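You operate a simulated robot arm through the tools that you are given. There is no shell and no other tool.

You run a simulated two-armed robot. Do the job below in one go: nothing can be reset, and whatever is moved stays where it is left.

JOB
Sand the clamped block smooth, then oil its top.
Fine: use the sanding block and the grey oil pad; both go back; shut the green oil box; the block stays clamped; leave the other blocks. A coat counts when it lies all over at full strength: go over it till it gets no stronger. What is to be rubbed or washed off counts as gone when no trace of it is left.

It is judged by the outcome, as a careful person would: the job done as asked, and still so three seconds after it is handed in. It fails if anything else is knocked over, pushed out of place, dropped, spilled or broken.

ROBOT AND FRAMES
Two 7-joint arms with fingered hands on one trunk that stands fixed in place. Base frame: the origin is at the foot of the trunk, x ahead of it, y to its left, z up; the work surface is at about z = 780. Readings come in mm, degrees, newtons and seconds.
The left shoulder is at [200, 135, 970], the right one opposite. Each reaches about 885 mm from its shoulder. Payload 4 kg a hand.
The TCP of each hand is the grasp point between the finger pads, 25 mm short of the fingertips. In the tool frame z runs along the fingers and y along their closing line. The gripper opens to 88 mm; its body begins 29 mm behind the TCP. The gripper is a hand of 4 fingers: y runs from the thumb to the fingers, the wrist lies at [-13, -106, -174] in the tool frame, and closing takes about 1.5 s.
Orientation is that of the tool frame in the base frame, as a unit quaternion [x, y, z, w]. With the fingers straight down and the wrist toward the robot, the tool's x, y and z point along [0, 1, 0], [1, 0, 0] and [0, 0, -1] of the base frame.

CONTROLS
- The arms move only by the tool nudge_tool. It takes "left_series", "right_series" or both (then of equal length, played together; a hand with none holds still); each is a list of rows, each a list of 6 numbers: the shift along the base's x, y, z in cm, then the turn, a rotation vector about the base's x, y, z in degrees. In form: [[dx, dy, dz, ax, ay, az], ...]. A call has 1 to 20 rows; each row shifts and turns the commanded pose from where the row before left it. "left_jaw" and "right_jaw" are, for a hand that has rows, the opening in per cent of the stroke, from 0 (shut) to 100 (fully open), set as the call begins (left out, the last holds). Rows are played at 5 a second. More than 50 mm and 8.6 degrees between two rows, or a gripper value outside its range, and nothing of the call is played. Where a pose cannot be reached the arm comes as near as it can. A force on the tool above 40 N (or 10 N above the force at the start of the call, whichever is more), or a blocked arm, ends the call early, and 0.2 s more pass. The fingers move at their own pace (about 153 mm/s each) and stop on an object; they squeeze with about 23 N. The grip force told is the motor's: it shows also when the fingers shut on nothing. Time passes only in rows, and 0.2 s behind the last, so rows that do not move let the fingers close. It gives the time, the measured TCP pose, the force on the tool (base axes), the opening and the grip force at its end, in the units of the frame above (readings bear some noise), with the torque about the TCP (base axes, N m) and any sound that the robot's microphone picked up.
- Cameras (640 x 400 px; columns grow to the right, rows downward): "scene" is now at [131.2, -21.7, 1562.2]; the picture's right is [-0.28, -0.96, 0.00], its down [-0.77, 0.22, -0.60] and it looks along [0.58, -0.17, -0.80] (base axes); focal length 348 px, centre (320, 200). "left" rides on the left gripper at [-64, -83, -98] in its tool frame; the picture's right is [-0.62, -0.37, 0.69], its down [0.71, -0.63, 0.30] and it looks along [0.32, 0.68, 0.65] (tool axes); focal length 265 px, centre (320, 200). "right" rides on the right gripper at [64, -83, -98] in its tool frame; the picture's right is [-0.62, 0.37, -0.69], its down [-0.71, -0.63, 0.30] and it looks along [-0.32, 0.68, 0.65] (tool axes); focal length 265 px, centre (320, 200). There is no depth. A picture from a camera that has moved, and an enlarged one, comes with that camera's place and axes in the base frame and with its lens.
- grab_frame(camera): a new picture of that camera. It takes no simulated time.
- raise_lower(by): slides the trunk up (or, below 0, down) by that many mm; the arms and the scene camera ride with it, the base frame stays. It gives what a move gives, with no picture.
- move_fingers(index, middle, ring, thumb_bend, thumb_turn, hand): sets how far each is bent, from 0 (flat) to 1 (curled in); at 0.3 the hand is open as for a grip, at 0.7 the pads meet at the TCP. One left out holds its place. A second passes; each finger stops where it meets its share of the squeeze, and holds until it gets a number again. A gripper value or a shape takes the hand back. It gives what a move gives, with no picture; readings hold the bend of each and the force on the fingers (four entries, about 0 where the hand has none), thumb and palm. thumb_turn goes from beside the hand (0) to across from the fingers (1), as for a grip.
- hand_shape(shape, hand): the hand has 4 fingers and takes this shape, open, in about a second: jaw (thumb against the fingers, like two jaws); tri (thumb and two fingers); tip (a fingertip pinch); poke (one finger out to press); point (the index stretched); flat (the hand flat); cup (the hand cupped); fist (a fist). The gripper value then closes the fingers along that shape, each until it touches; the sizes above hold for jaw. It gives what a move gives, with no picture.
- pan_tilt(pan, tilt): turns the head with the scene camera to pan (to the left, within 97 degrees either way) and tilt (down, from -29 to 69), counted from straight ahead of the robot. It gives what a move gives.
- enlarge(camera, box): a new picture of the part [left, top, right, bottom] of that camera's present view, enlarged. It takes no simulated time.
- close_job(): hands the job in; it is judged then, once.

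Nothing tells you positions but the pictures and the camera data. Unless the task says otherwise, let go and move clear before handing in.

The tools are called after ">>>" as name(argument=value, ...) on one line, values as JSON. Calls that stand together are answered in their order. nudge_tool: Moves the arms, as the interface text tells. Its arguments: {"type":"object","properties":{"left_series":{"type":"array","items":{"type":"array","items":{"type":"number"}}},"left_jaw":{"type":"number"},"right_series":{"type":"array","items":{"type":"array","items":{"type":"number"}}},"right_jaw":{"type":"number"}},"required":[]} The other tools are called the same way: raise_lower (by) moves the trunk up or down; hand_shape (shape, hand) gives the hand a shape; move_fingers (index, middle, ring, thumb_bend, thumb_turn, hand) moves the fingers one by one; pan_tilt (pan, tilt) turns the head that bears the scene camera; grab_frame (camera) takes a picture; enlarge (camera, box) takes an enlarged picture of a part of a camera's view; close_job () hands the job in.

At the start:

```text
clock: 0.0
left_eef_pos: [565.4, 76.1, 1119.5]
left_tcp_rot: [0.707, 0.707, 0.0, 0.001]
left_force: [-0.4, -0.2, 0.1]
left_moment: [-0.03, -0.02, 0.02]
left_finger_gap: 87.6
left_finger_force: 0.1
left_shape: jaw
left_bend: [0.3, 0.3, 0.3, 0.3, 0.98]
left_finger forces: [0.0, 0.0, 0.1, 0.0, 0.1, 0.0]
right_eef_pos: [470.3, -358.2, 1118.4]
right_tcp_rot: [0.707, 0.707, 0.0, 0.0]
right_force: [0.5, 0.5, 0.1]
right_moment: [0.03, 0.02, 0.0]
right_finger_gap: 87.7
right_finger_force: 0.0
right_shape: jaw
right_bend: [0.3, 0.3, 0.3, 0.3, 0.98]
right_finger forces: [0.1, 0.0, 0.1, 0.0, 0.0, 0.1]
trunk travel left (down, up): [-575.0, 195.0]
head pan, tilt (commanded): [-16.1, 53.2]
```

scene: 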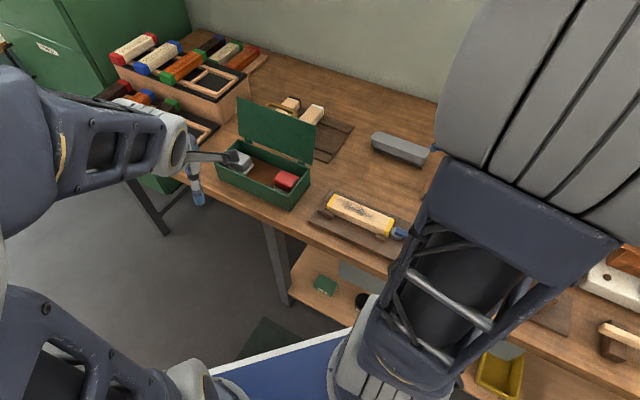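
right: 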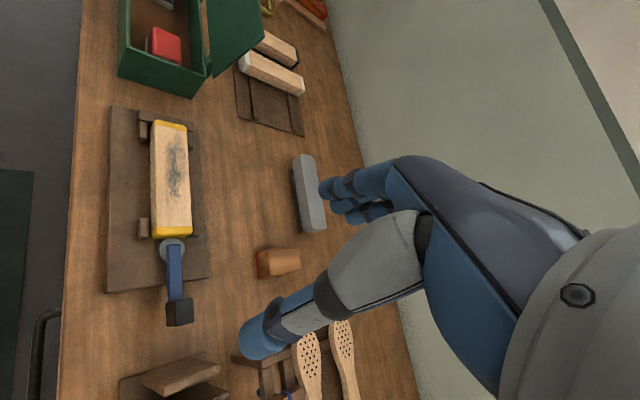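
left: 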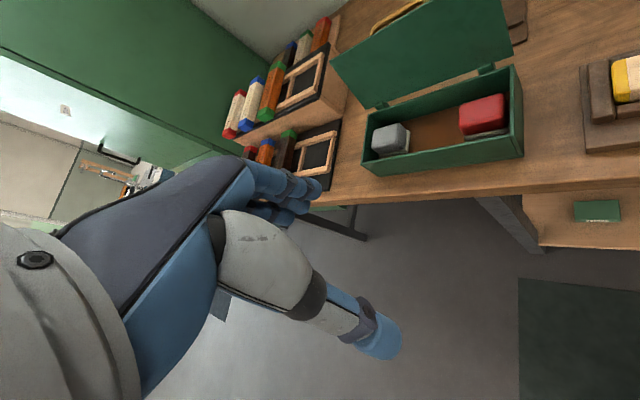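

I see a clamped block with yellow ends and a dark rough patch, an open green box with a grey and a red pad, and several candidates for the sanding block (a long grey bar, an orange-brown block). I'll look closer before moving anything.

>>> enlarge(camera="scene", box=[180, 80, 460, 255])

>>> enlarge(camera="right", box=[60, 90, 380, 290])

>>> enlarge(camera="right", box=[60, 220, 380, 400])

>>> enlarge(camera="left", box=[320, 0, 640, 200])

```text
2.29 times, centred on (320, 168) of scene
camera zoom: at [131.2, -21.7, 1562.2], right [-0.28, -0.96, 0.0], down [-0.77, 0.22, -0.6], along [0.58, -0.17, -0.8], focal length 796 px, centre (320, 274)
```

zoom: 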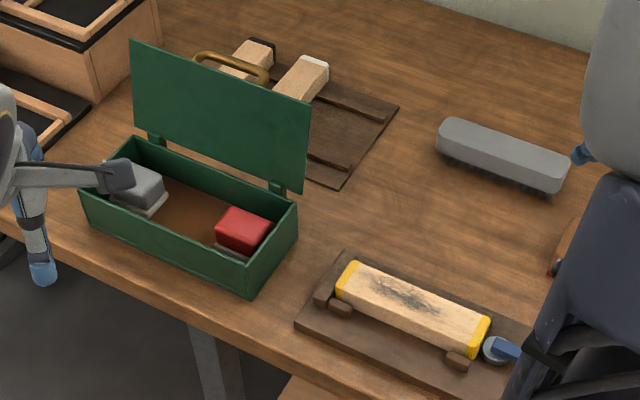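

```text
2.00 times, centred on (220, 190) of right
camera zoom: at [386.7, -293.7, 1216.3], right [0.37, -0.62, 0.69], down [-0.63, -0.71, -0.3], along [0.68, -0.32, -0.65], focal length 531 px, centre (520, 220)
```

zoom: 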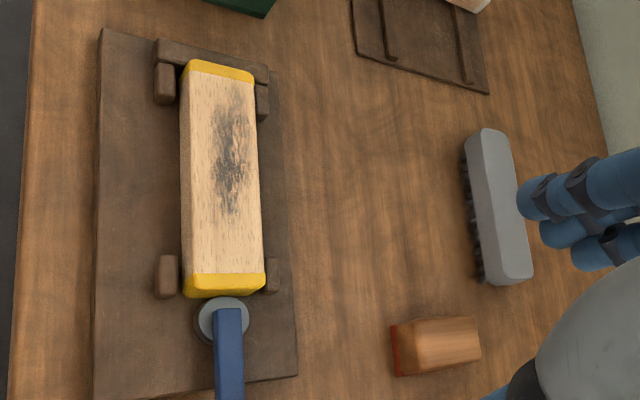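

```text
2.00 times, centred on (220, 310) of right
camera zoom: at [386.7, -293.7, 1216.3], right [0.37, -0.62, 0.69], down [-0.63, -0.71, -0.3], along [0.68, -0.32, -0.65], focal length 531 px, centre (520, -20)
```

zoom: 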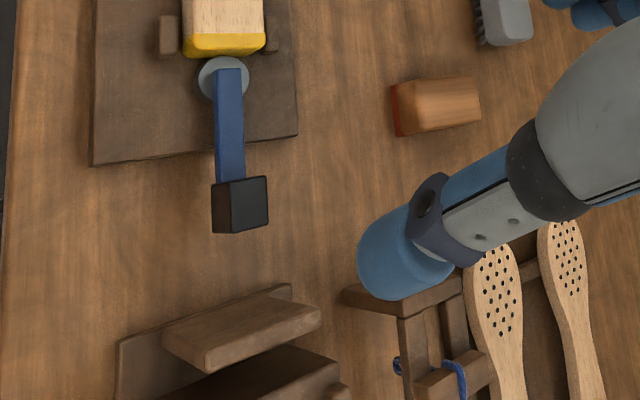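

```text
2.00 times, centred on (480, 100) of left
camera zoom: at [482.5, 11.4, 1217.3], right [-0.37, -0.62, -0.69], down [-0.63, 0.71, -0.3], along [0.68, 0.32, -0.65], focal length 531 px, centre (0, 400)
```

zoom: 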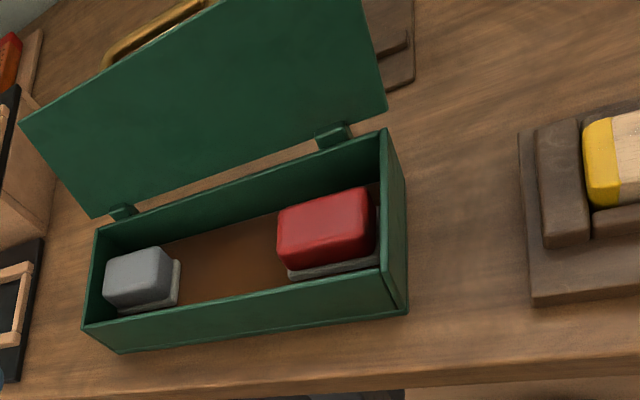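

The grey bar has bristles, so it is a brush; the small orange-brown block with a red face may be the sanding block. I'll turn the head to see the rest of the bench.

>>> pan_tilt(pan=-50, tilt=50)

>>> grab_frame(camera="scene")

>>> pan_tilt(pan=-75, tilt=45)

>>> grab_frame(camera="scene")

>>> pan_tilt(pan=20, tilt=50)

>>> grab_frame(camera="scene")

```text
clock: 1.0
left_eef_pos: [566.3, 75.2, 1119.4]
left_tcp_rot: [0.707, 0.707, 0.0, 0.0]
left_force: [0.8, -0.4, 0.1]
left_moment: [0.01, -0.03, -0.01]
left_finger_gap: 87.4
left_finger_force: 0.1
left_shape: jaw
left_bend: [0.3, 0.3, 0.3, 0.3, 0.98]
left_finger forces: [0.0, 0.1, 0.0, 0.0, 0.1, 0.1]
right_eef_pos: [469.9, -359.2, 1117.9]
right_tcp_rot: [0.707, 0.707, 0.001, 0.001]
right_force: [-0.3, -0.3, 0.8]
right_moment: [-0.02, -0.01, 0.03]
right_finger_gap: 87.3
right_finger_force: 0.0
right_shape: jaw
right_bend: [0.3, 0.3, 0.3, 0.3, 0.98]
right_finger forces: [0.0, 0.0, 0.0, 0.0, 0.0, 0.0]
trunk travel left (down, up): [-575.0, 195.0]
head pan, tilt (commanded): [-50.0, 50.0]
```

```text
taken
camera scene: at [109.7, -60.1, 1566.3], right [-0.77, -0.64, 0.0], down [-0.49, 0.59, -0.64], along [0.41, -0.49, -0.77], focal length 348 px, centre (320, 200)
```

scene: 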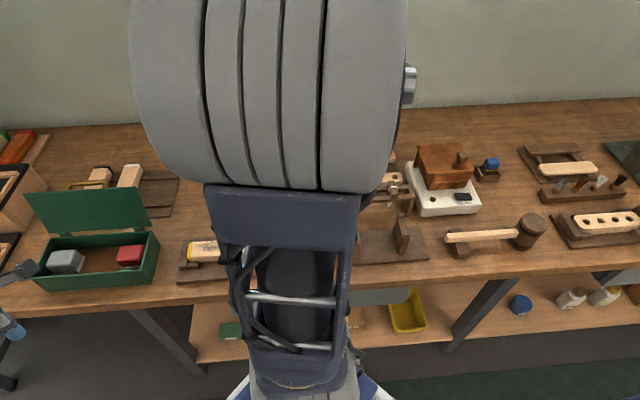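

```text
clock: 1.9
left_eef_pos: [567.5, 73.8, 1120.1]
left_tcp_rot: [0.707, 0.707, -0.001, 0.001]
left_force: [1.2, 0.5, 0.6]
left_moment: [0.03, -0.01, -0.02]
left_finger_gap: 87.6
left_finger_force: 0.1
left_shape: jaw
left_bend: [0.3, 0.3, 0.3, 0.3, 0.98]
left_finger forces: [0.1, 0.0, 0.1, 0.0, 0.0, 0.0]
right_eef_pos: [470.2, -357.8, 1117.6]
right_tcp_rot: [0.707, 0.707, 0.0, 0.001]
right_force: [-0.7, 0.2, 0.1]
right_moment: [-0.01, 0.04, -0.02]
right_finger_gap: 87.7
right_finger_force: 0.1
right_shape: jaw
right_bend: [0.3, 0.3, 0.3, 0.3, 0.98]
right_finger forces: [0.0, 0.1, 0.0, 0.0, 0.1, 0.0]
trunk travel left (down, up): [-575.0, 195.0]
head pan, tilt (commanded): [-75.0, 45.0]
```

```text
taken
camera scene: at [81.2, -79.7, 1573.3], right [-0.97, -0.26, 0.0], down [-0.18, 0.68, -0.71], along [0.18, -0.68, -0.71], focal length 348 px, centre (320, 200)
```

scene: 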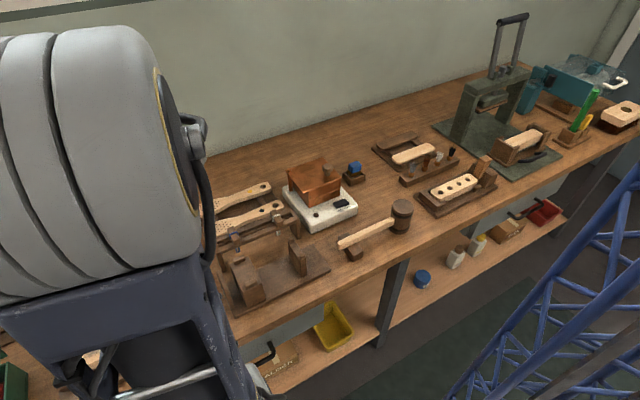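

```text
clock: 3.6
left_eef_pos: [567.0, 74.7, 1120.3]
left_tcp_rot: [0.707, 0.707, 0.001, 0.0]
left_force: [0.3, 0.5, 0.7]
left_moment: [0.0, -0.03, -0.02]
left_finger_gap: 87.7
left_finger_force: 0.1
left_shape: jaw
left_bend: [0.3, 0.3, 0.3, 0.3, 0.98]
left_finger forces: [0.1, 0.1, 0.0, 0.0, 0.0, 0.0]
right_eef_pos: [469.9, -357.7, 1116.6]
right_tcp_rot: [0.707, 0.708, 0.0, 0.001]
right_force: [-0.2, 0.7, 0.0]
right_moment: [0.0, -0.02, -0.02]
right_finger_gap: 87.7
right_finger_force: 0.0
right_shape: jaw
right_bend: [0.3, 0.3, 0.3, 0.3, 0.98]
right_finger forces: [0.0, 0.0, 0.0, 0.0, 0.0, 0.0]
trunk travel left (down, up): [-575.0, 195.0]
head pan, tilt (commanded): [20.0, 50.0]
```

```text
taken
camera scene: at [132.5, 25.1, 1566.4], right [0.34, -0.94, 0.0], down [-0.72, -0.26, -0.64], along [0.6, 0.22, -0.77], focal length 348 px, centre (320, 200)
```

scene: 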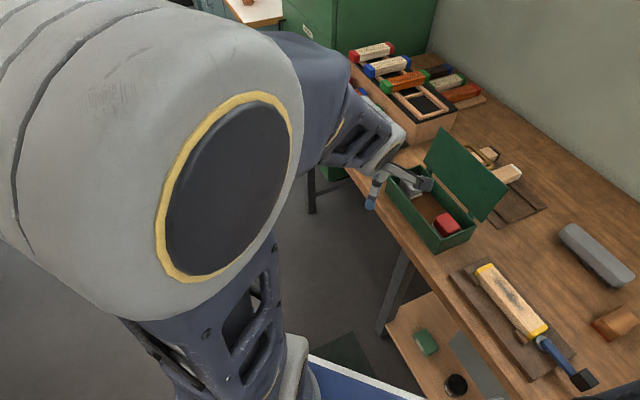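

The bench runs diagonally to the robot; I take the clamped block to be near (585,-258), the suspected sanding block near (624,-488), the grey pad near (858,7). I'll move the right hand nearer the small orange-brown block for a better look.

>>> nudge_tool(right_series=[[1, -2.5, -3, 0, 0, 0], [1, -2.5, -3, 0, 0, 0], [1, -2.5, -3, 0, 0, 0], [0, -2.5, -3, 0, 0, 0]])

>>> grab_frame(camera="right")

>>> pan_tilt(pan=-25, tilt=55)

>>> grab_frame(camera="scene")

```text
clock: 4.6
left_eef_pos: [567.0, 74.8, 1120.2]
left_tcp_rot: [0.707, 0.707, -0.001, 0.0]
left_force: [-0.2, -0.2, -0.2]
left_moment: [-0.01, 0.0, 0.01]
left_finger_gap: 87.4
left_finger_force: 0.1
left_shape: jaw
left_bend: [0.3, 0.3, 0.3, 0.3, 0.98]
left_finger forces: [0.0, 0.0, 0.0, 0.1, 0.0, 0.1]
right_eef_pos: [500.3, -458.5, 999.7]
right_tcp_rot: [0.706, 0.708, -0.001, 0.001]
right_force: [0.2, -0.4, 0.6]
right_moment: [0.0, -0.02, 0.0]
right_finger_gap: 87.6
right_finger_force: 0.1
right_shape: jaw
right_bend: [0.3, 0.3, 0.3, 0.3, 0.98]
right_finger forces: [0.1, 0.0, 0.0, 0.1, 0.0, 0.1]
trunk travel left (down, up): [-575.0, 195.0]
head pan, tilt (commanded): [20.0, 50.0]
```

```text
taken
camera right: at [417.9, -393.6, 1096.8], right [0.37, -0.62, 0.69], down [-0.63, -0.72, -0.3], along [0.68, -0.32, -0.65], focal length 265 px, centre (320, 200)
```

right: 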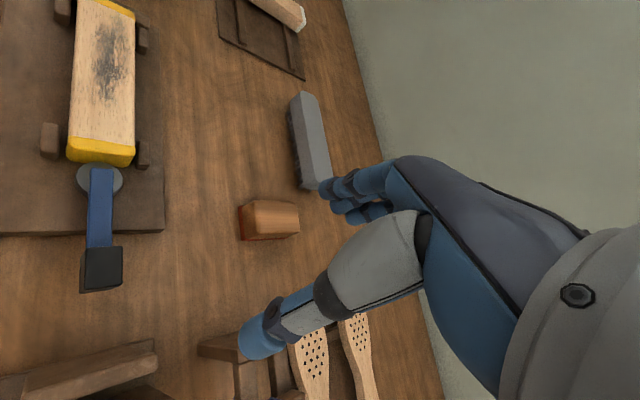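

```text
clock: 5.7
left_eef_pos: [566.8, 76.1, 1120.3]
left_tcp_rot: [0.707, 0.708, 0.0, -0.001]
left_force: [-0.1, -0.3, 0.2]
left_moment: [-0.04, 0.0, 0.02]
left_finger_gap: 87.5
left_finger_force: 0.1
left_shape: jaw
left_bend: [0.3, 0.3, 0.3, 0.3, 0.98]
left_finger forces: [0.1, 0.0, 0.1, 0.0, 0.0, 0.0]
right_eef_pos: [500.7, -457.6, 999.7]
right_tcp_rot: [0.707, 0.707, -0.001, 0.0]
right_force: [-0.1, -0.1, 0.1]
right_moment: [0.01, 0.01, 0.01]
right_finger_gap: 87.9
right_finger_force: 0.0
right_shape: jaw
right_bend: [0.3, 0.3, 0.3, 0.3, 0.98]
right_finger forces: [0.0, 0.0, 0.0, 0.0, 0.0, 0.0]
trunk travel left (down, up): [-575.0, 195.0]
head pan, tilt (commanded): [-25.0, 55.0]
```

```text
taken
camera scene: at [125.5, -31.6, 1559.8], right [-0.42, -0.91, 0.0], down [-0.74, 0.35, -0.57], along [0.52, -0.24, -0.82], focal length 348 px, centre (320, 200)
```

scene: 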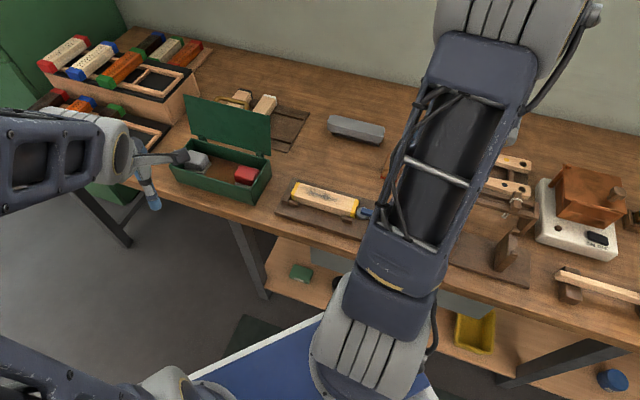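

>>> enlarge(camera="right", box=[200, 170, 360, 270])

>>> enlarge(camera="right", box=[0, 0, 240, 150])

>>> enlarge(camera="right", box=[0, 150, 240, 300])

```text
4.00 times, centred on (280, 220) of right
camera zoom: at [417.9, -393.5, 1097.3], right [0.37, -0.62, 0.69], down [-0.63, -0.71, -0.3], along [0.68, -0.32, -0.65], focal length 1062 px, centre (480, 120)
```

zoom: 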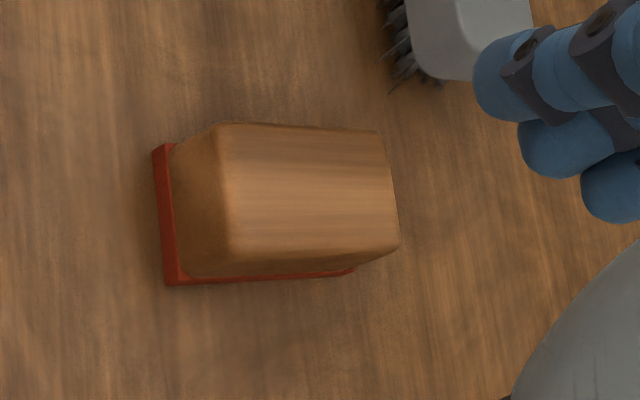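

```text
2.67 times, centred on (120, 75) of right
camera zoom: at [417.9, -393.5, 1097.3], right [0.37, -0.62, 0.69], down [-0.63, -0.71, -0.3], along [0.68, -0.32, -0.65], focal length 708 px, centre (853, 533)
```

zoom: 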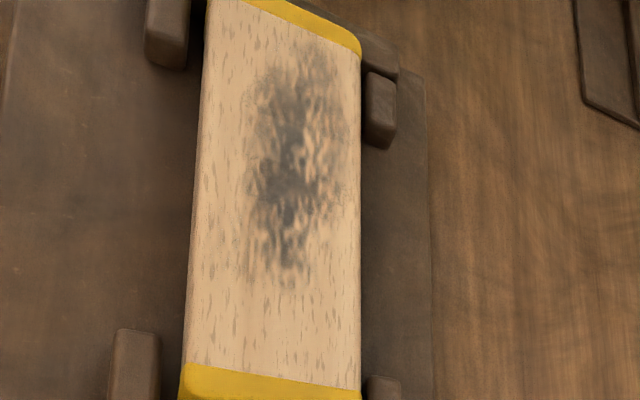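

```text
2.67 times, centred on (120, 225) of right
camera zoom: at [417.9, -393.5, 1097.3], right [0.37, -0.62, 0.69], down [-0.63, -0.71, -0.3], along [0.68, -0.32, -0.65], focal length 708 px, centre (853, 133)
```

zoom: 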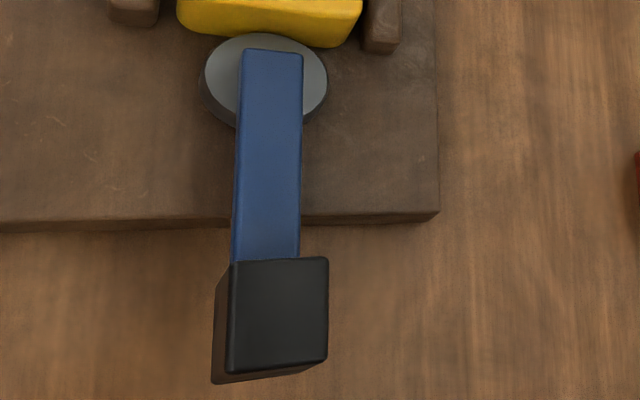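

The small block is a sanding block: cork-coloured grip with a red sole facing down, about 78 x 46 mm, long side across the bench, centred near (629,-492). Now closer looks at the clamped block and the oil box.

>>> enlarge(camera="scene", box=[260, 170, 400, 258])

>>> enlarge(camera="scene", box=[150, 80, 310, 210])

>>> enlarge(camera="left", box=[340, 40, 560, 180])

```text
4.55 times, centred on (330, 214) of scene
camera zoom: at [125.5, -31.6, 1559.8], right [-0.42, -0.91, 0.0], down [-0.74, 0.35, -0.57], along [0.52, -0.24, -0.82], focal length 1583 px, centre (274, 136)
```

zoom: 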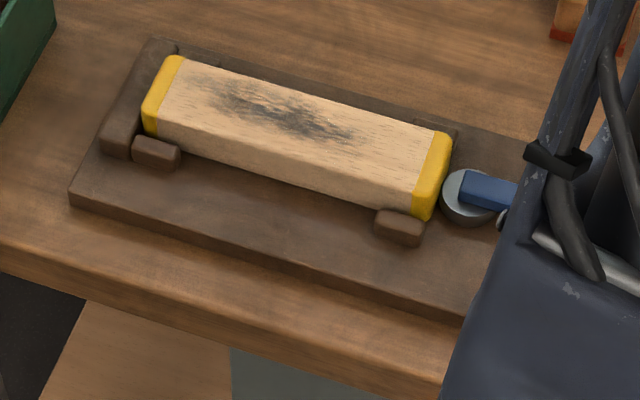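

```text
3.08 times, centred on (230, 145) of scene
camera zoom: at [125.5, -31.6, 1559.8], right [-0.42, -0.91, 0.0], down [-0.74, 0.35, -0.57], along [0.52, -0.24, -0.82], focal length 1072 px, centre (597, 369)
```

zoom: 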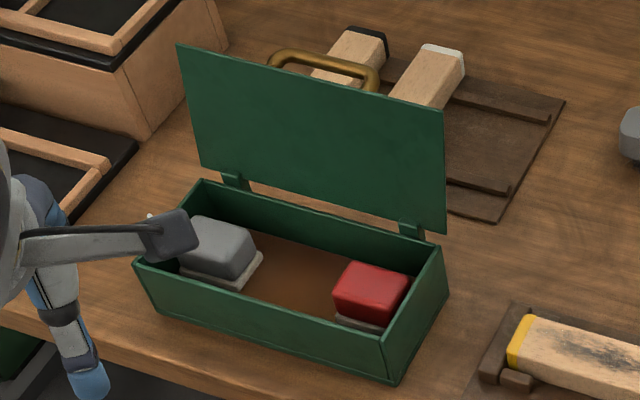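

```text
2.86 times, centred on (450, 110) of left
camera zoom: at [482.5, 11.4, 1217.3], right [-0.37, -0.62, -0.69], down [-0.63, 0.71, -0.3], along [0.68, 0.32, -0.65], focal length 758 px, centre (-51, 457)
```

zoom: 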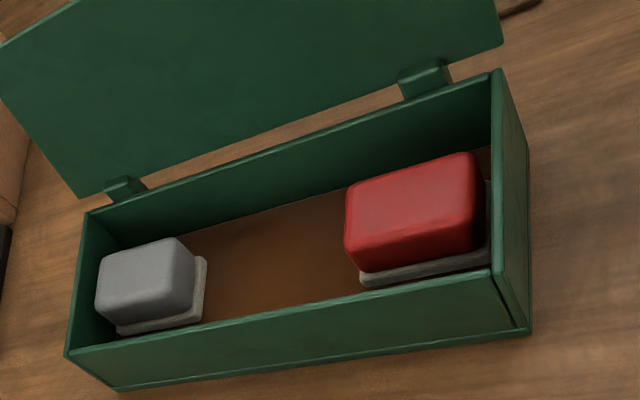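

>>> enlarge(camera="scene", box=[284, 176, 364, 226])

>>> enlarge(camera="scene", box=[165, 130, 275, 210])

```text
8.00 times, centred on (324, 201) of scene
camera zoom: at [125.5, -31.6, 1559.8], right [-0.42, -0.91, 0.0], down [-0.74, 0.35, -0.57], along [0.52, -0.24, -0.82], focal length 2786 px, centre (288, 192)
```

zoom: 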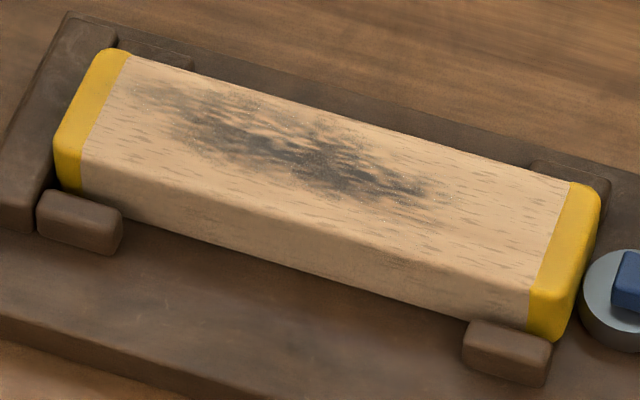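

```text
5.00 times, centred on (220, 170) of scene
camera zoom: at [125.5, -31.6, 1559.8], right [-0.42, -0.91, 0.0], down [-0.74, 0.35, -0.57], along [0.52, -0.24, -0.82], focal length 1742 px, centre (820, 350)
```

zoom: 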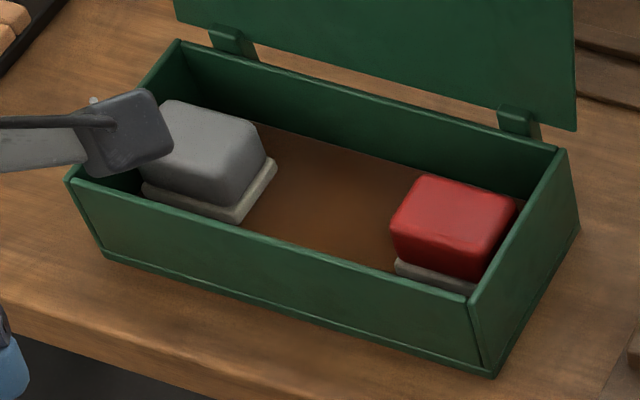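

The clamped block is about 160 x 45 mm, running from near (530,-315) to (644,-200). I want exact heights, so I'll move the right hand camera to look straight at the block.

>>> nudge_tool(right_series=[[-1.2, 4.1, -0.8, 0, 0, 0], [-1.2, 4.1, -0.8, 0, 0, 0], [-1.2, 4.1, -0.8, 0, 0, 0], [-1.2, 4.1, -0.8, 0, 0, 0], [-1.2, 4.1, -0.8, 0, 0, 0]])

>>> grab_frame(camera="right")

>>> enlarge(camera="right", box=[180, 100, 420, 250])

```text
clock: 6.9
left_eef_pos: [565.2, 74.5, 1119.7]
left_tcp_rot: [0.707, 0.707, 0.0, 0.0]
left_force: [0.0, 0.5, 0.5]
left_moment: [-0.01, 0.0, 0.0]
left_finger_gap: 87.6
left_finger_force: 0.0
left_shape: jaw
left_bend: [0.3, 0.3, 0.3, 0.3, 0.98]
left_finger forces: [0.1, 0.0, 0.0, 0.0, 0.0, 0.0]
right_eef_pos: [485.1, -320.2, 970.9]
right_tcp_rot: [0.706, 0.708, -0.001, -0.001]
right_force: [0.5, -0.2, 0.2]
right_moment: [0.01, 0.0, 0.0]
right_finger_gap: 87.5
right_finger_force: 0.1
right_shape: jaw
right_bend: [0.3, 0.3, 0.3, 0.3, 0.98]
right_finger forces: [0.1, 0.0, 0.0, 0.0, 0.0, 0.1]
right hand out of reach, approached as far as the arm can: row 4, 5
trunk travel left (down, up): [-575.0, 195.0]
head pan, tilt (commanded): [-25.0, 55.0]
```

```text
taken
camera right: at [402.6, -255.6, 1068.4], right [0.37, -0.62, 0.69], down [-0.63, -0.71, -0.3], along [0.68, -0.32, -0.65], focal length 265 px, centre (320, 200)
```

right: 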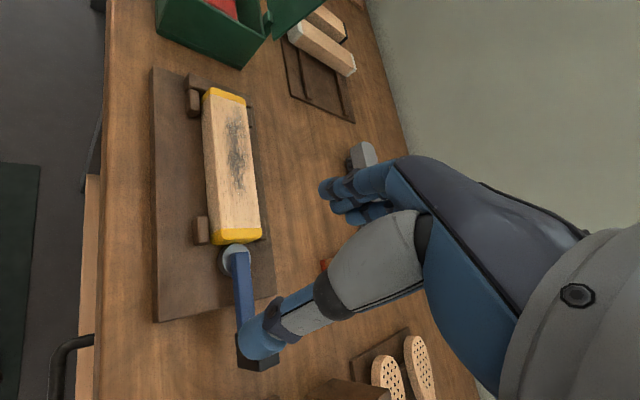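

```text
2.67 times, centred on (300, 175) of right
camera zoom: at [402.6, -255.6, 1068.4], right [0.37, -0.62, 0.69], down [-0.63, -0.71, -0.3], along [0.68, -0.32, -0.65], focal length 708 px, centre (373, 267)
```

zoom: 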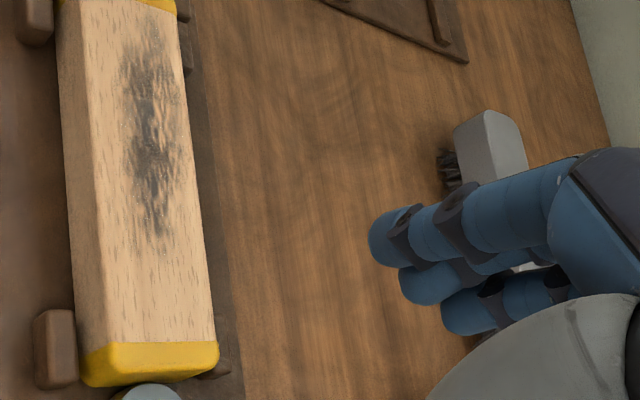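

>>> enlarge(camera="right", box=[140, 60, 300, 160])

>>> enlarge(camera="right", box=[140, 160, 300, 260])

>>> enlarge(camera="right", box=[140, 240, 380, 390])

>>> grab_frame(camera="scene")

```text
4.00 times, centred on (220, 110) of right
camera zoom: at [402.6, -255.6, 1068.4], right [0.37, -0.62, 0.69], down [-0.63, -0.71, -0.3], along [0.68, -0.32, -0.65], focal length 1062 px, centre (720, 560)
```

zoom: 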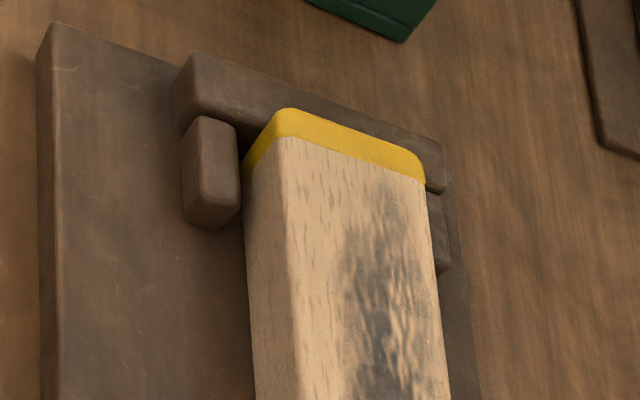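

```text
4.00 times, centred on (220, 210) of right
camera zoom: at [402.6, -255.6, 1068.4], right [0.37, -0.62, 0.69], down [-0.63, -0.71, -0.3], along [0.68, -0.32, -0.65], focal length 1062 px, centre (720, 160)
```

zoom: 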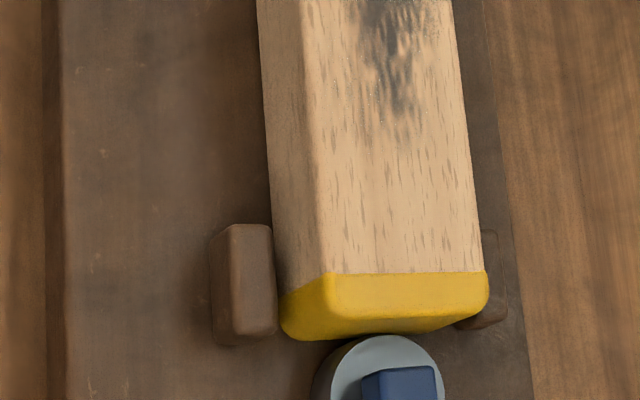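

```text
2.67 times, centred on (260, 315) of right
camera zoom: at [402.6, -255.6, 1068.4], right [0.37, -0.62, 0.69], down [-0.63, -0.71, -0.3], along [0.68, -0.32, -0.65], focal length 708 px, centre (480, -107)
```

zoom: 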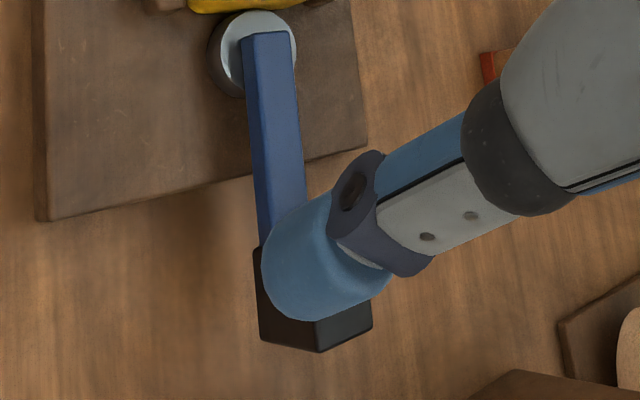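

```text
taken
camera scene: at [125.3, -31.8, 1559.9], right [-0.42, -0.91, 0.0], down [-0.74, 0.35, -0.57], along [0.52, -0.24, -0.82], focal length 348 px, centre (320, 200)
```

scene: 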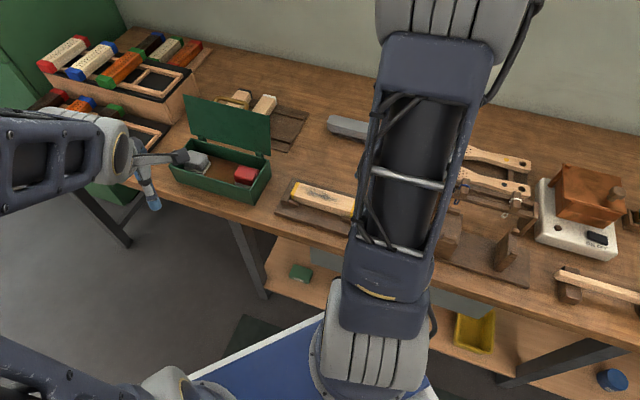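

The clamped block's top comes out at about z = 825, centre about (596,-262). The right arm hit its near-reach limit, so I'll step it back and check where the command pose stands while turning the hand by 45 degrees for the sanding block.

>>> nudge_tool(right_series=[[1.2, -4.1, 0.8, 0, 0, 0], [1.2, -4.1, 0.8, 0, 0, 0], [2, -2, 0, 0, 0, 7.5], [2, -2, 0, 0, 0, 7.5], [2, -2, 0, 0, 0, 7.5], [2, -2, 0, 0, 0, 7.5], [2, -2, 0, 0, 0, 7.5], [2, -2, 0, 0, 0, 7.5]])

>>> grab_frame(camera="right")

>>> grab_frame(camera="scene")

```text
clock: 8.7
left_eef_pos: [566.3, 75.2, 1120.2]
left_tcp_rot: [0.708, 0.707, 0.0, 0.0]
left_force: [0.3, -1.2, 0.2]
left_moment: [-0.05, 0.0, 0.02]
left_finger_gap: 87.8
left_finger_force: 0.0
left_shape: jaw
left_bend: [0.3, 0.3, 0.3, 0.3, 0.98]
left_finger forces: [0.0, 0.0, 0.1, 0.1, 0.0, 0.1]
right_eef_pos: [626.0, -518.7, 983.7]
right_tcp_rot: [0.382, 0.924, -0.001, -0.001]
right_force: [0.7, 0.9, 0.5]
right_moment: [-0.02, 0.0, -0.01]
right_finger_gap: 87.8
right_finger_force: 0.2
right_shape: jaw
right_bend: [0.3, 0.3, 0.3, 0.3, 0.98]
right_finger forces: [0.1, 0.0, 0.1, 0.0, 0.1, 0.1]
trunk travel left (down, up): [-575.0, 195.0]
head pan, tilt (commanded): [-25.0, 55.0]
```

```text
taken
camera right: at [522.5, -532.5, 1083.0], right [0.7, -0.18, 0.69], down [0.06, -0.95, -0.3], along [0.71, 0.26, -0.65], focal length 265 px, centre (320, 200)
```

right: 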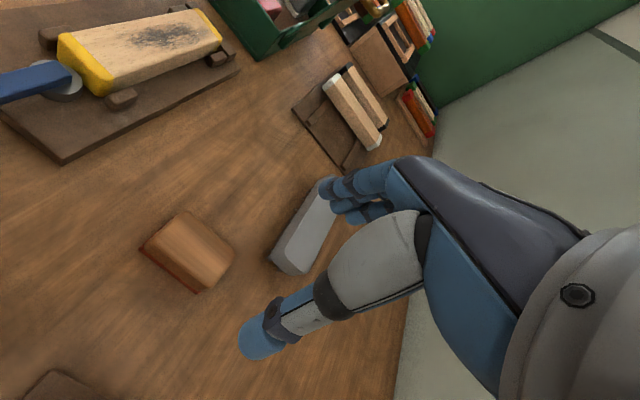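

```text
taken
camera scene: at [125.3, -31.4, 1559.9], right [-0.42, -0.91, 0.0], down [-0.74, 0.35, -0.57], along [0.52, -0.24, -0.82], focal length 348 px, centre (320, 200)
```

scene: 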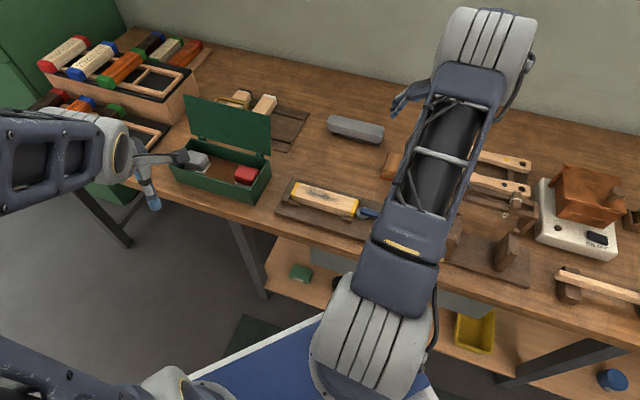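

>>> enlarge(camera="right", box=[110, 190, 270, 310])

>>> enlarge(camera="right", box=[0, 0, 260, 170])

```text
3.33 times, centred on (190, 250) of right
camera zoom: at [522.5, -532.5, 1083.0], right [0.7, -0.18, 0.69], down [0.06, -0.95, -0.3], along [0.71, 0.26, -0.65], focal length 885 px, centre (753, 33)
```

zoom: 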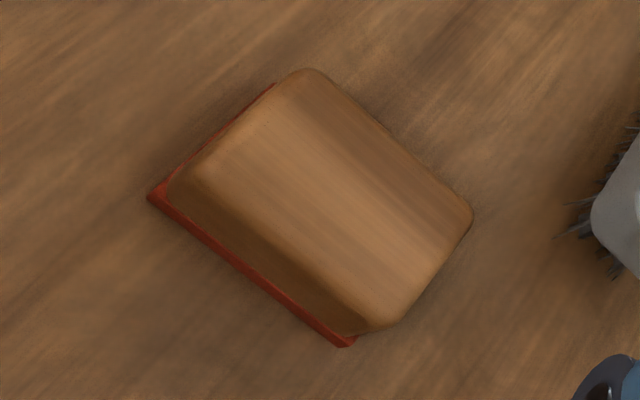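

```text
2.35 times, centred on (130, 85) of right
camera zoom: at [522.5, -532.5, 1083.0], right [0.7, -0.18, 0.69], down [0.06, -0.95, -0.3], along [0.71, 0.26, -0.65], focal length 624 px, centre (767, 471)
```

zoom: 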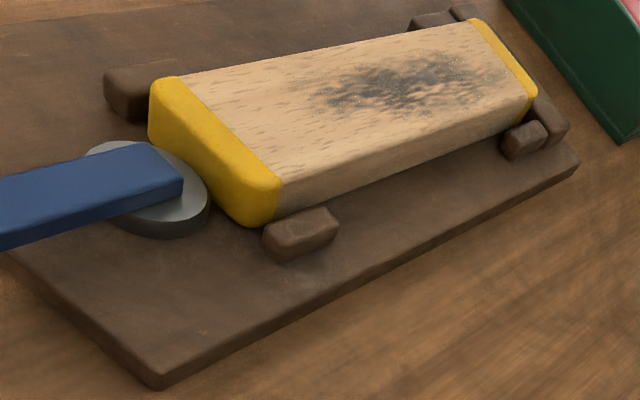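

The hand now has its closing line along the bench (45°). The sanding block is centred at about (628.5,-491.3), top about z = 810. I'll come down above it and check.

>>> nudge_tool(right_series=[[0.1, 1.4, -4, 0, 0, 0], [0.1, 1.3, -4, 0, 0, 0], [0, 0, -2.5, 0, 0, 0], [0, 0, -2.5, 0, 0, 0]])

>>> grab_frame(camera="right")

>>> enlarge(camera="scene", box=[340, 60, 520, 260])

```text
clock: 9.7
left_eef_pos: [565.1, 75.4, 1120.5]
left_tcp_rot: [0.707, 0.708, 0.0, 0.0]
left_force: [-0.4, 0.1, 0.0]
left_moment: [-0.05, 0.04, 0.01]
left_finger_gap: 87.6
left_finger_force: 0.0
left_shape: jaw
left_bend: [0.3, 0.3, 0.3, 0.3, 0.98]
left_finger forces: [0.0, 0.1, 0.1, 0.0, 0.0, 0.0]
right_eef_pos: [630.2, -491.9, 856.9]
right_tcp_rot: [0.383, 0.924, 0.0, 0.001]
right_force: [0.8, -0.7, 0.0]
right_moment: [-0.02, -0.04, -0.01]
right_finger_gap: 87.8
right_finger_force: 0.1
right_shape: jaw
right_bend: [0.3, 0.3, 0.3, 0.3, 0.98]
right_finger forces: [0.0, 0.0, 0.0, 0.0, 0.0, 0.0]
trunk travel left (down, up): [-575.0, 195.0]
head pan, tilt (commanded): [-25.0, 55.0]
```

```text
taken
camera right: at [526.8, -504.9, 954.8], right [0.7, -0.18, 0.69], down [0.06, -0.95, -0.3], along [0.71, 0.25, -0.65], focal length 265 px, centre (320, 200)
```

right: 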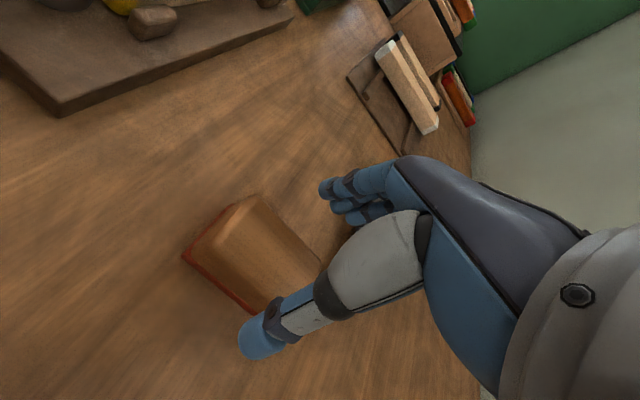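

```text
2.00 times, centred on (430, 160) of scene
camera zoom: at [125.4, -31.5, 1559.9], right [-0.42, -0.91, 0.0], down [-0.74, 0.35, -0.57], along [0.52, -0.24, -0.82], focal length 697 px, centre (100, 280)
```

zoom: 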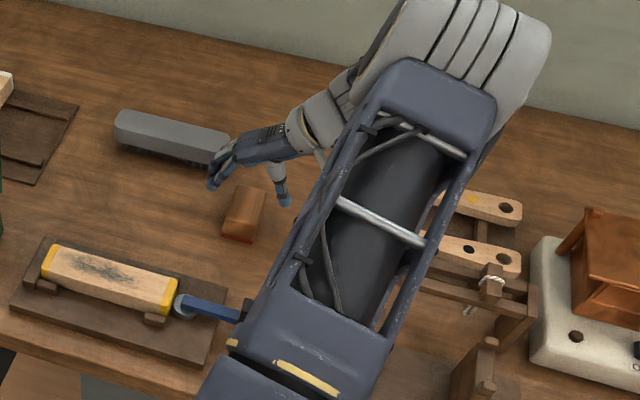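

Projection of the TCP and the sanding block agree in both views, so the hand is centred. I'll go down to grip height and check forces.

>>> nudge_tool(right_series=[[-0.1, 0.1, -2, 0, 0, 0], [0, 0, -2, 0, 0, 0], [0, 0, -0.5, 0, 0, 0], [0, 0, 0, 0, 0, 0]])

>>> grab_frame(camera="right")

>>> enlarge(camera="scene", box=[365, 120, 445, 190])

```text
clock: 10.7
left_eef_pos: [565.3, 73.5, 1120.7]
left_tcp_rot: [0.707, 0.707, 0.0, -0.001]
left_force: [-0.8, -0.2, 0.0]
left_moment: [0.04, -0.01, -0.02]
left_finger_gap: 87.9
left_finger_force: 0.1
left_shape: jaw
left_bend: [0.3, 0.3, 0.3, 0.3, 0.98]
left_finger forces: [0.1, 0.0, 0.0, 0.0, 0.1, 0.1]
right_eef_pos: [631.5, -491.4, 807.5]
right_tcp_rot: [0.383, 0.924, -0.001, 0.0]
right_force: [-0.1, -1.5, 0.2]
right_moment: [0.0, -0.01, 0.04]
right_finger_gap: 87.8
right_finger_force: 0.1
right_shape: jaw
right_bend: [0.3, 0.3, 0.3, 0.3, 0.98]
right_finger forces: [0.0, 0.1, 0.0, 0.0, 0.0, 0.0]
trunk travel left (down, up): [-575.0, 195.0]
head pan, tilt (commanded): [-25.0, 55.0]
```

```text
taken
camera right: at [526.8, -505.0, 905.6], right [0.7, -0.18, 0.69], down [0.06, -0.95, -0.3], along [0.71, 0.25, -0.65], focal length 265 px, centre (320, 200)
```

right: 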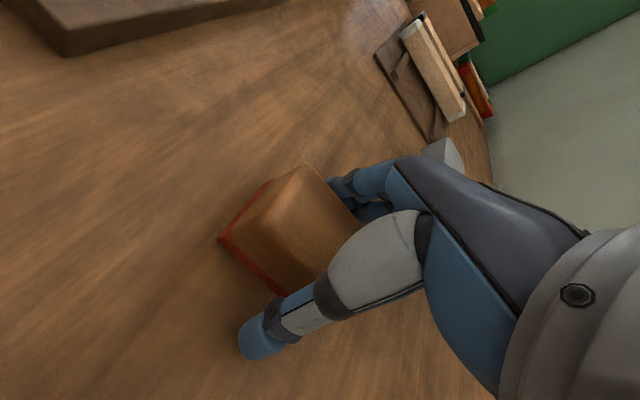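

```text
5.71 times, centred on (405, 155) of scene
camera zoom: at [125.5, -31.7, 1559.8], right [-0.42, -0.91, 0.0], down [-0.74, 0.35, -0.57], along [0.52, -0.24, -0.82], focal length 1990 px, centre (-166, 457)
```

zoom: 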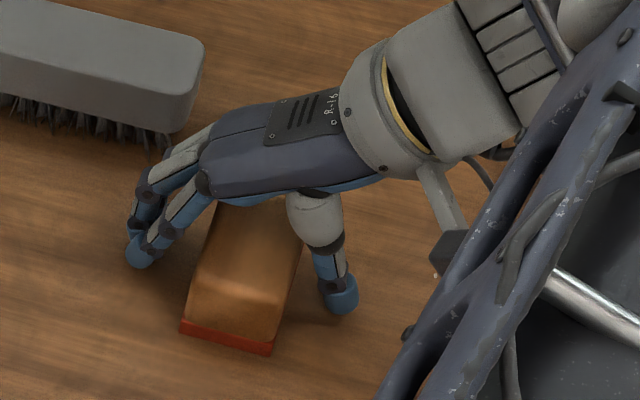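

No contact, and the hand straddles the sanding block centrally. I'll lift 5 mm so the fingertips stay clear of the red sole, then close.

>>> nudge_tool(right_series=[[-0.2, 0, 0.5, 0, 0, 0], [0, 0, 0, 0, 0, 0]])

>>> nudge_tool(right_series=[[0, 0, 0, 0, 0, 0], [0, 0, 0, 0, 0, 0], [0, 0, 0, 0, 0, 0], [0, 0, 0, 0, 0, 0], [0, 0, 0, 0, 0, 0], [0, 0, 0, 0, 0, 0], [0, 0, 0, 0, 0, 0], [0, 0, 0, 0, 0, 0]], right_jaw=0)

>>> grab_frame(camera="right")

>>> enlarge(camera="scene", box=[365, 120, 445, 190])

```text
clock: 11.3
left_eef_pos: [566.8, 74.3, 1119.6]
left_tcp_rot: [0.707, 0.707, 0.0, -0.001]
left_force: [0.1, 0.7, 0.5]
left_moment: [-0.01, -0.03, 0.0]
left_finger_gap: 87.8
left_finger_force: 0.0
left_shape: jaw
left_bend: [0.3, 0.3, 0.3, 0.3, 0.98]
left_finger forces: [0.1, 0.1, 0.0, 0.0, 0.0, 0.1]
right_eef_pos: [628.4, -492.4, 812.7]
right_tcp_rot: [0.382, 0.924, 0.0, 0.001]
right_force: [0.7, -0.2, 0.1]
right_moment: [-0.02, 0.02, 0.0]
right_finger_gap: 87.8
right_finger_force: 0.1
right_shape: jaw
right_bend: [0.3, 0.3, 0.3, 0.3, 0.98]
right_finger forces: [0.1, 0.0, 0.0, 0.1, 0.0, 0.1]
trunk travel left (down, up): [-575.0, 195.0]
head pan, tilt (commanded): [-25.0, 55.0]
```

```text
clock: 13.1
left_eef_pos: [566.4, 73.2, 1119.3]
left_tcp_rot: [0.707, 0.707, 0.001, 0.001]
left_force: [0.1, 0.2, -0.8]
left_moment: [-0.02, 0.0, -0.03]
left_finger_gap: 87.7
left_finger_force: 0.1
left_shape: jaw
left_bend: [0.3, 0.3, 0.3, 0.3, 0.98]
left_finger forces: [0.1, 0.0, 0.0, 0.1, 0.0, 0.0]
right_eef_pos: [628.0, -492.9, 811.4]
right_tcp_rot: [0.383, 0.924, 0.0, 0.0]
right_force: [-0.3, -0.1, -0.1]
right_moment: [0.02, 0.02, -0.03]
right_finger_gap: 40.1
right_finger_force: 23.2
right_shape: jaw
right_bend: [0.74, 0.47, 0.44, 0.71, 1.0]
right_finger forces: [11.8, 6.4, 2.8, 0.0, 21.0, 0.1]
trunk travel left (down, up): [-575.0, 195.0]
head pan, tilt (commanded): [-25.0, 55.0]
```

```text
taken
camera right: at [523.7, -505.4, 910.4], right [0.7, -0.18, 0.69], down [0.06, -0.95, -0.3], along [0.71, 0.25, -0.65], focal length 265 px, centre (320, 200)
```

right: 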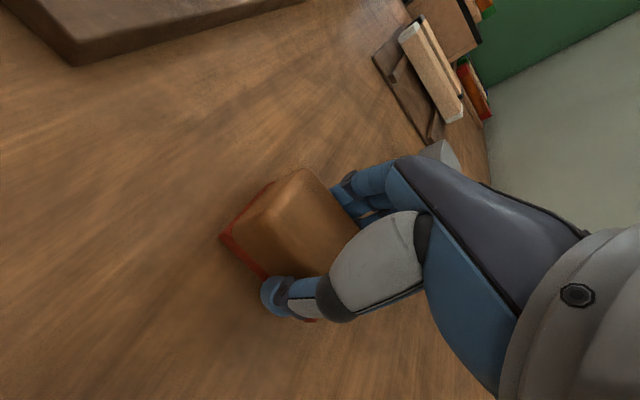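

```text
5.71 times, centred on (405, 155) of scene
camera zoom: at [125.5, -31.7, 1559.8], right [-0.42, -0.91, 0.0], down [-0.74, 0.35, -0.57], along [0.52, -0.24, -0.82], focal length 1990 px, centre (-166, 457)
```

zoom: 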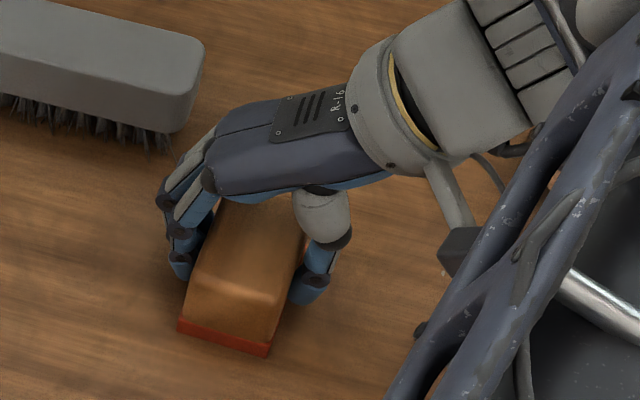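

The hand has closed on the cork (gap about 40 mm, 23 N). I'll lift a little and check that the sanding block is held level.

>>> nudge_tool(right_series=[[0, 0, 1, 0, 0, 0], [0, 0, 2, 0, 0, 0], [0, 0, 2, 0, 0, 0], [0, 0, 2, 0, 0, 0], [0, 0, 0, 0, 0, 0]])

>>> grab_frame(camera="right")

>>> enlarge(camera="scene", box=[365, 90, 461, 174])

```text
clock: 14.3
left_eef_pos: [566.6, 73.2, 1119.3]
left_tcp_rot: [0.707, 0.707, 0.0, -0.001]
left_force: [-1.1, 0.3, 0.6]
left_moment: [-0.01, 0.0, -0.02]
left_finger_gap: 87.5
left_finger_force: 0.1
left_shape: jaw
left_bend: [0.3, 0.3, 0.3, 0.3, 0.98]
left_finger forces: [0.1, 0.1, 0.0, 0.1, 0.0, 0.0]
right_eef_pos: [628.0, -494.8, 884.1]
right_tcp_rot: [0.382, 0.924, 0.0, 0.0]
right_force: [0.3, 0.1, -1.2]
right_moment: [0.01, 0.0, 0.0]
right_finger_gap: 40.3
right_finger_force: 22.7
right_shape: jaw
right_bend: [0.74, 0.47, 0.44, 0.71, 1.0]
right_finger forces: [11.8, 6.4, 2.8, 0.1, 20.9, 0.0]
trunk travel left (down, up): [-575.0, 195.0]
head pan, tilt (commanded): [-25.0, 55.0]
```

```text
taken
camera right: at [523.7, -507.5, 981.4], right [0.7, -0.18, 0.69], down [0.06, -0.95, -0.3], along [0.71, 0.25, -0.65], focal length 265 px, centre (320, 200)
```

right: 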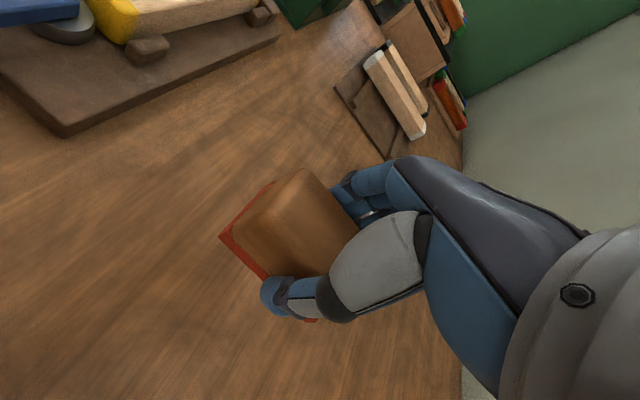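

```text
4.76 times, centred on (413, 132) of scene
camera zoom: at [125.5, -31.7, 1559.8], right [-0.42, -0.91, 0.0], down [-0.74, 0.35, -0.57], along [0.52, -0.24, -0.82], focal length 1659 px, centre (-123, 524)
```

zoom: 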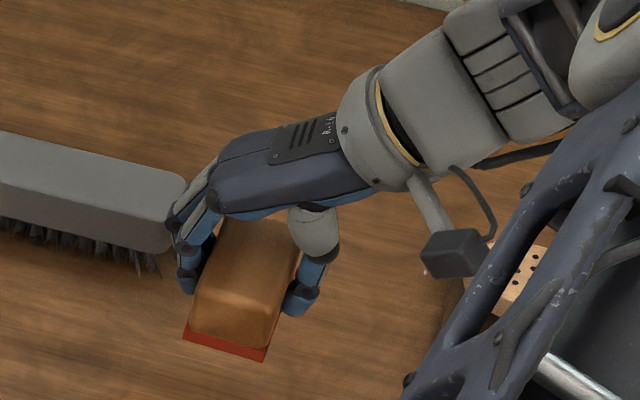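

The sanding block is held level and its sole sits about 31 mm below the TCP. I'll carry it over the middle of the clamped block, still well above it.

>>> nudge_tool(right_series=[[0, 0, 3, 0, 0, 0], [-0.6, 4.6, 0, 0, 0, 0], [-0.6, 4.6, 0, 0, 0, 0], [-0.6, 4.6, 0, 0, 0, 0], [-0.7, 4.7, 0, 0, 0, 0], [-0.7, 4.7, 0, 0, 0, 0], [0, 0, 0, 0, 0, 0]])

>>> grab_frame(camera="right")

>>> grab_frame(camera="scene")

```text
clock: 15.9
left_eef_pos: [566.9, 73.8, 1120.9]
left_tcp_rot: [0.707, 0.707, 0.0, 0.0]
left_force: [0.3, 0.9, -0.1]
left_moment: [0.0, -0.03, -0.01]
left_finger_gap: 87.8
left_finger_force: 0.1
left_shape: jaw
left_bend: [0.3, 0.3, 0.3, 0.3, 0.98]
left_finger forces: [0.0, 0.0, 0.0, 0.0, 0.1, 0.1]
right_eef_pos: [595.0, -258.4, 916.4]
right_tcp_rot: [0.383, 0.924, 0.0, 0.0]
right_force: [0.1, -0.2, -2.1]
right_moment: [-0.01, 0.01, -0.01]
right_finger_gap: 40.2
right_finger_force: 22.8
right_shape: jaw
right_bend: [0.74, 0.47, 0.44, 0.71, 1.0]
right_finger forces: [11.9, 6.4, 2.8, 0.1, 21.0, 0.0]
trunk travel left (down, up): [-575.0, 195.0]
head pan, tilt (commanded): [-25.0, 55.0]
```

```text
taken
camera right: at [491.4, -273.0, 1013.8], right [0.7, -0.18, 0.69], down [0.06, -0.95, -0.3], along [0.71, 0.25, -0.65], focal length 265 px, centre (320, 200)
```

right: 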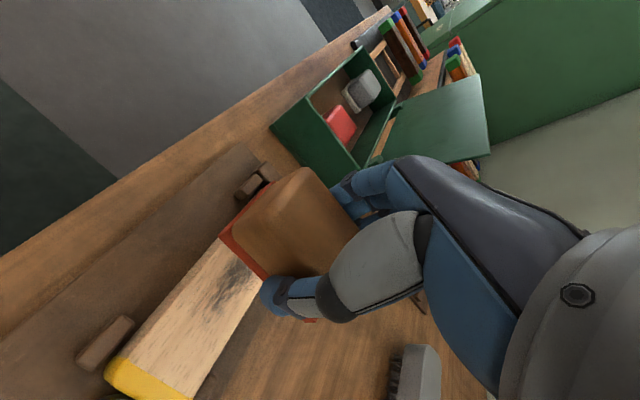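

```text
taken
camera scene: at [125.5, -31.7, 1559.8], right [-0.42, -0.91, 0.0], down [-0.74, 0.35, -0.57], along [0.52, -0.24, -0.82], focal length 348 px, centre (320, 200)
```

scene: 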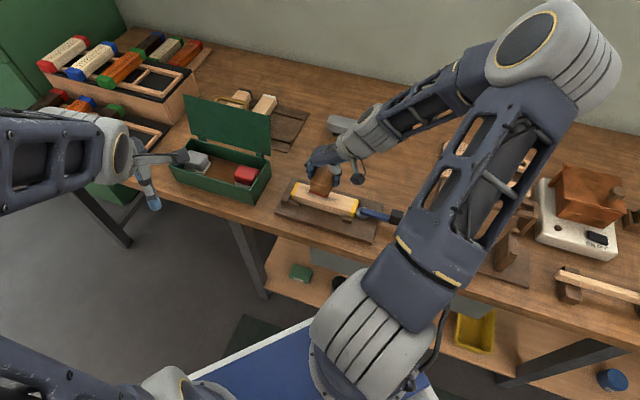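

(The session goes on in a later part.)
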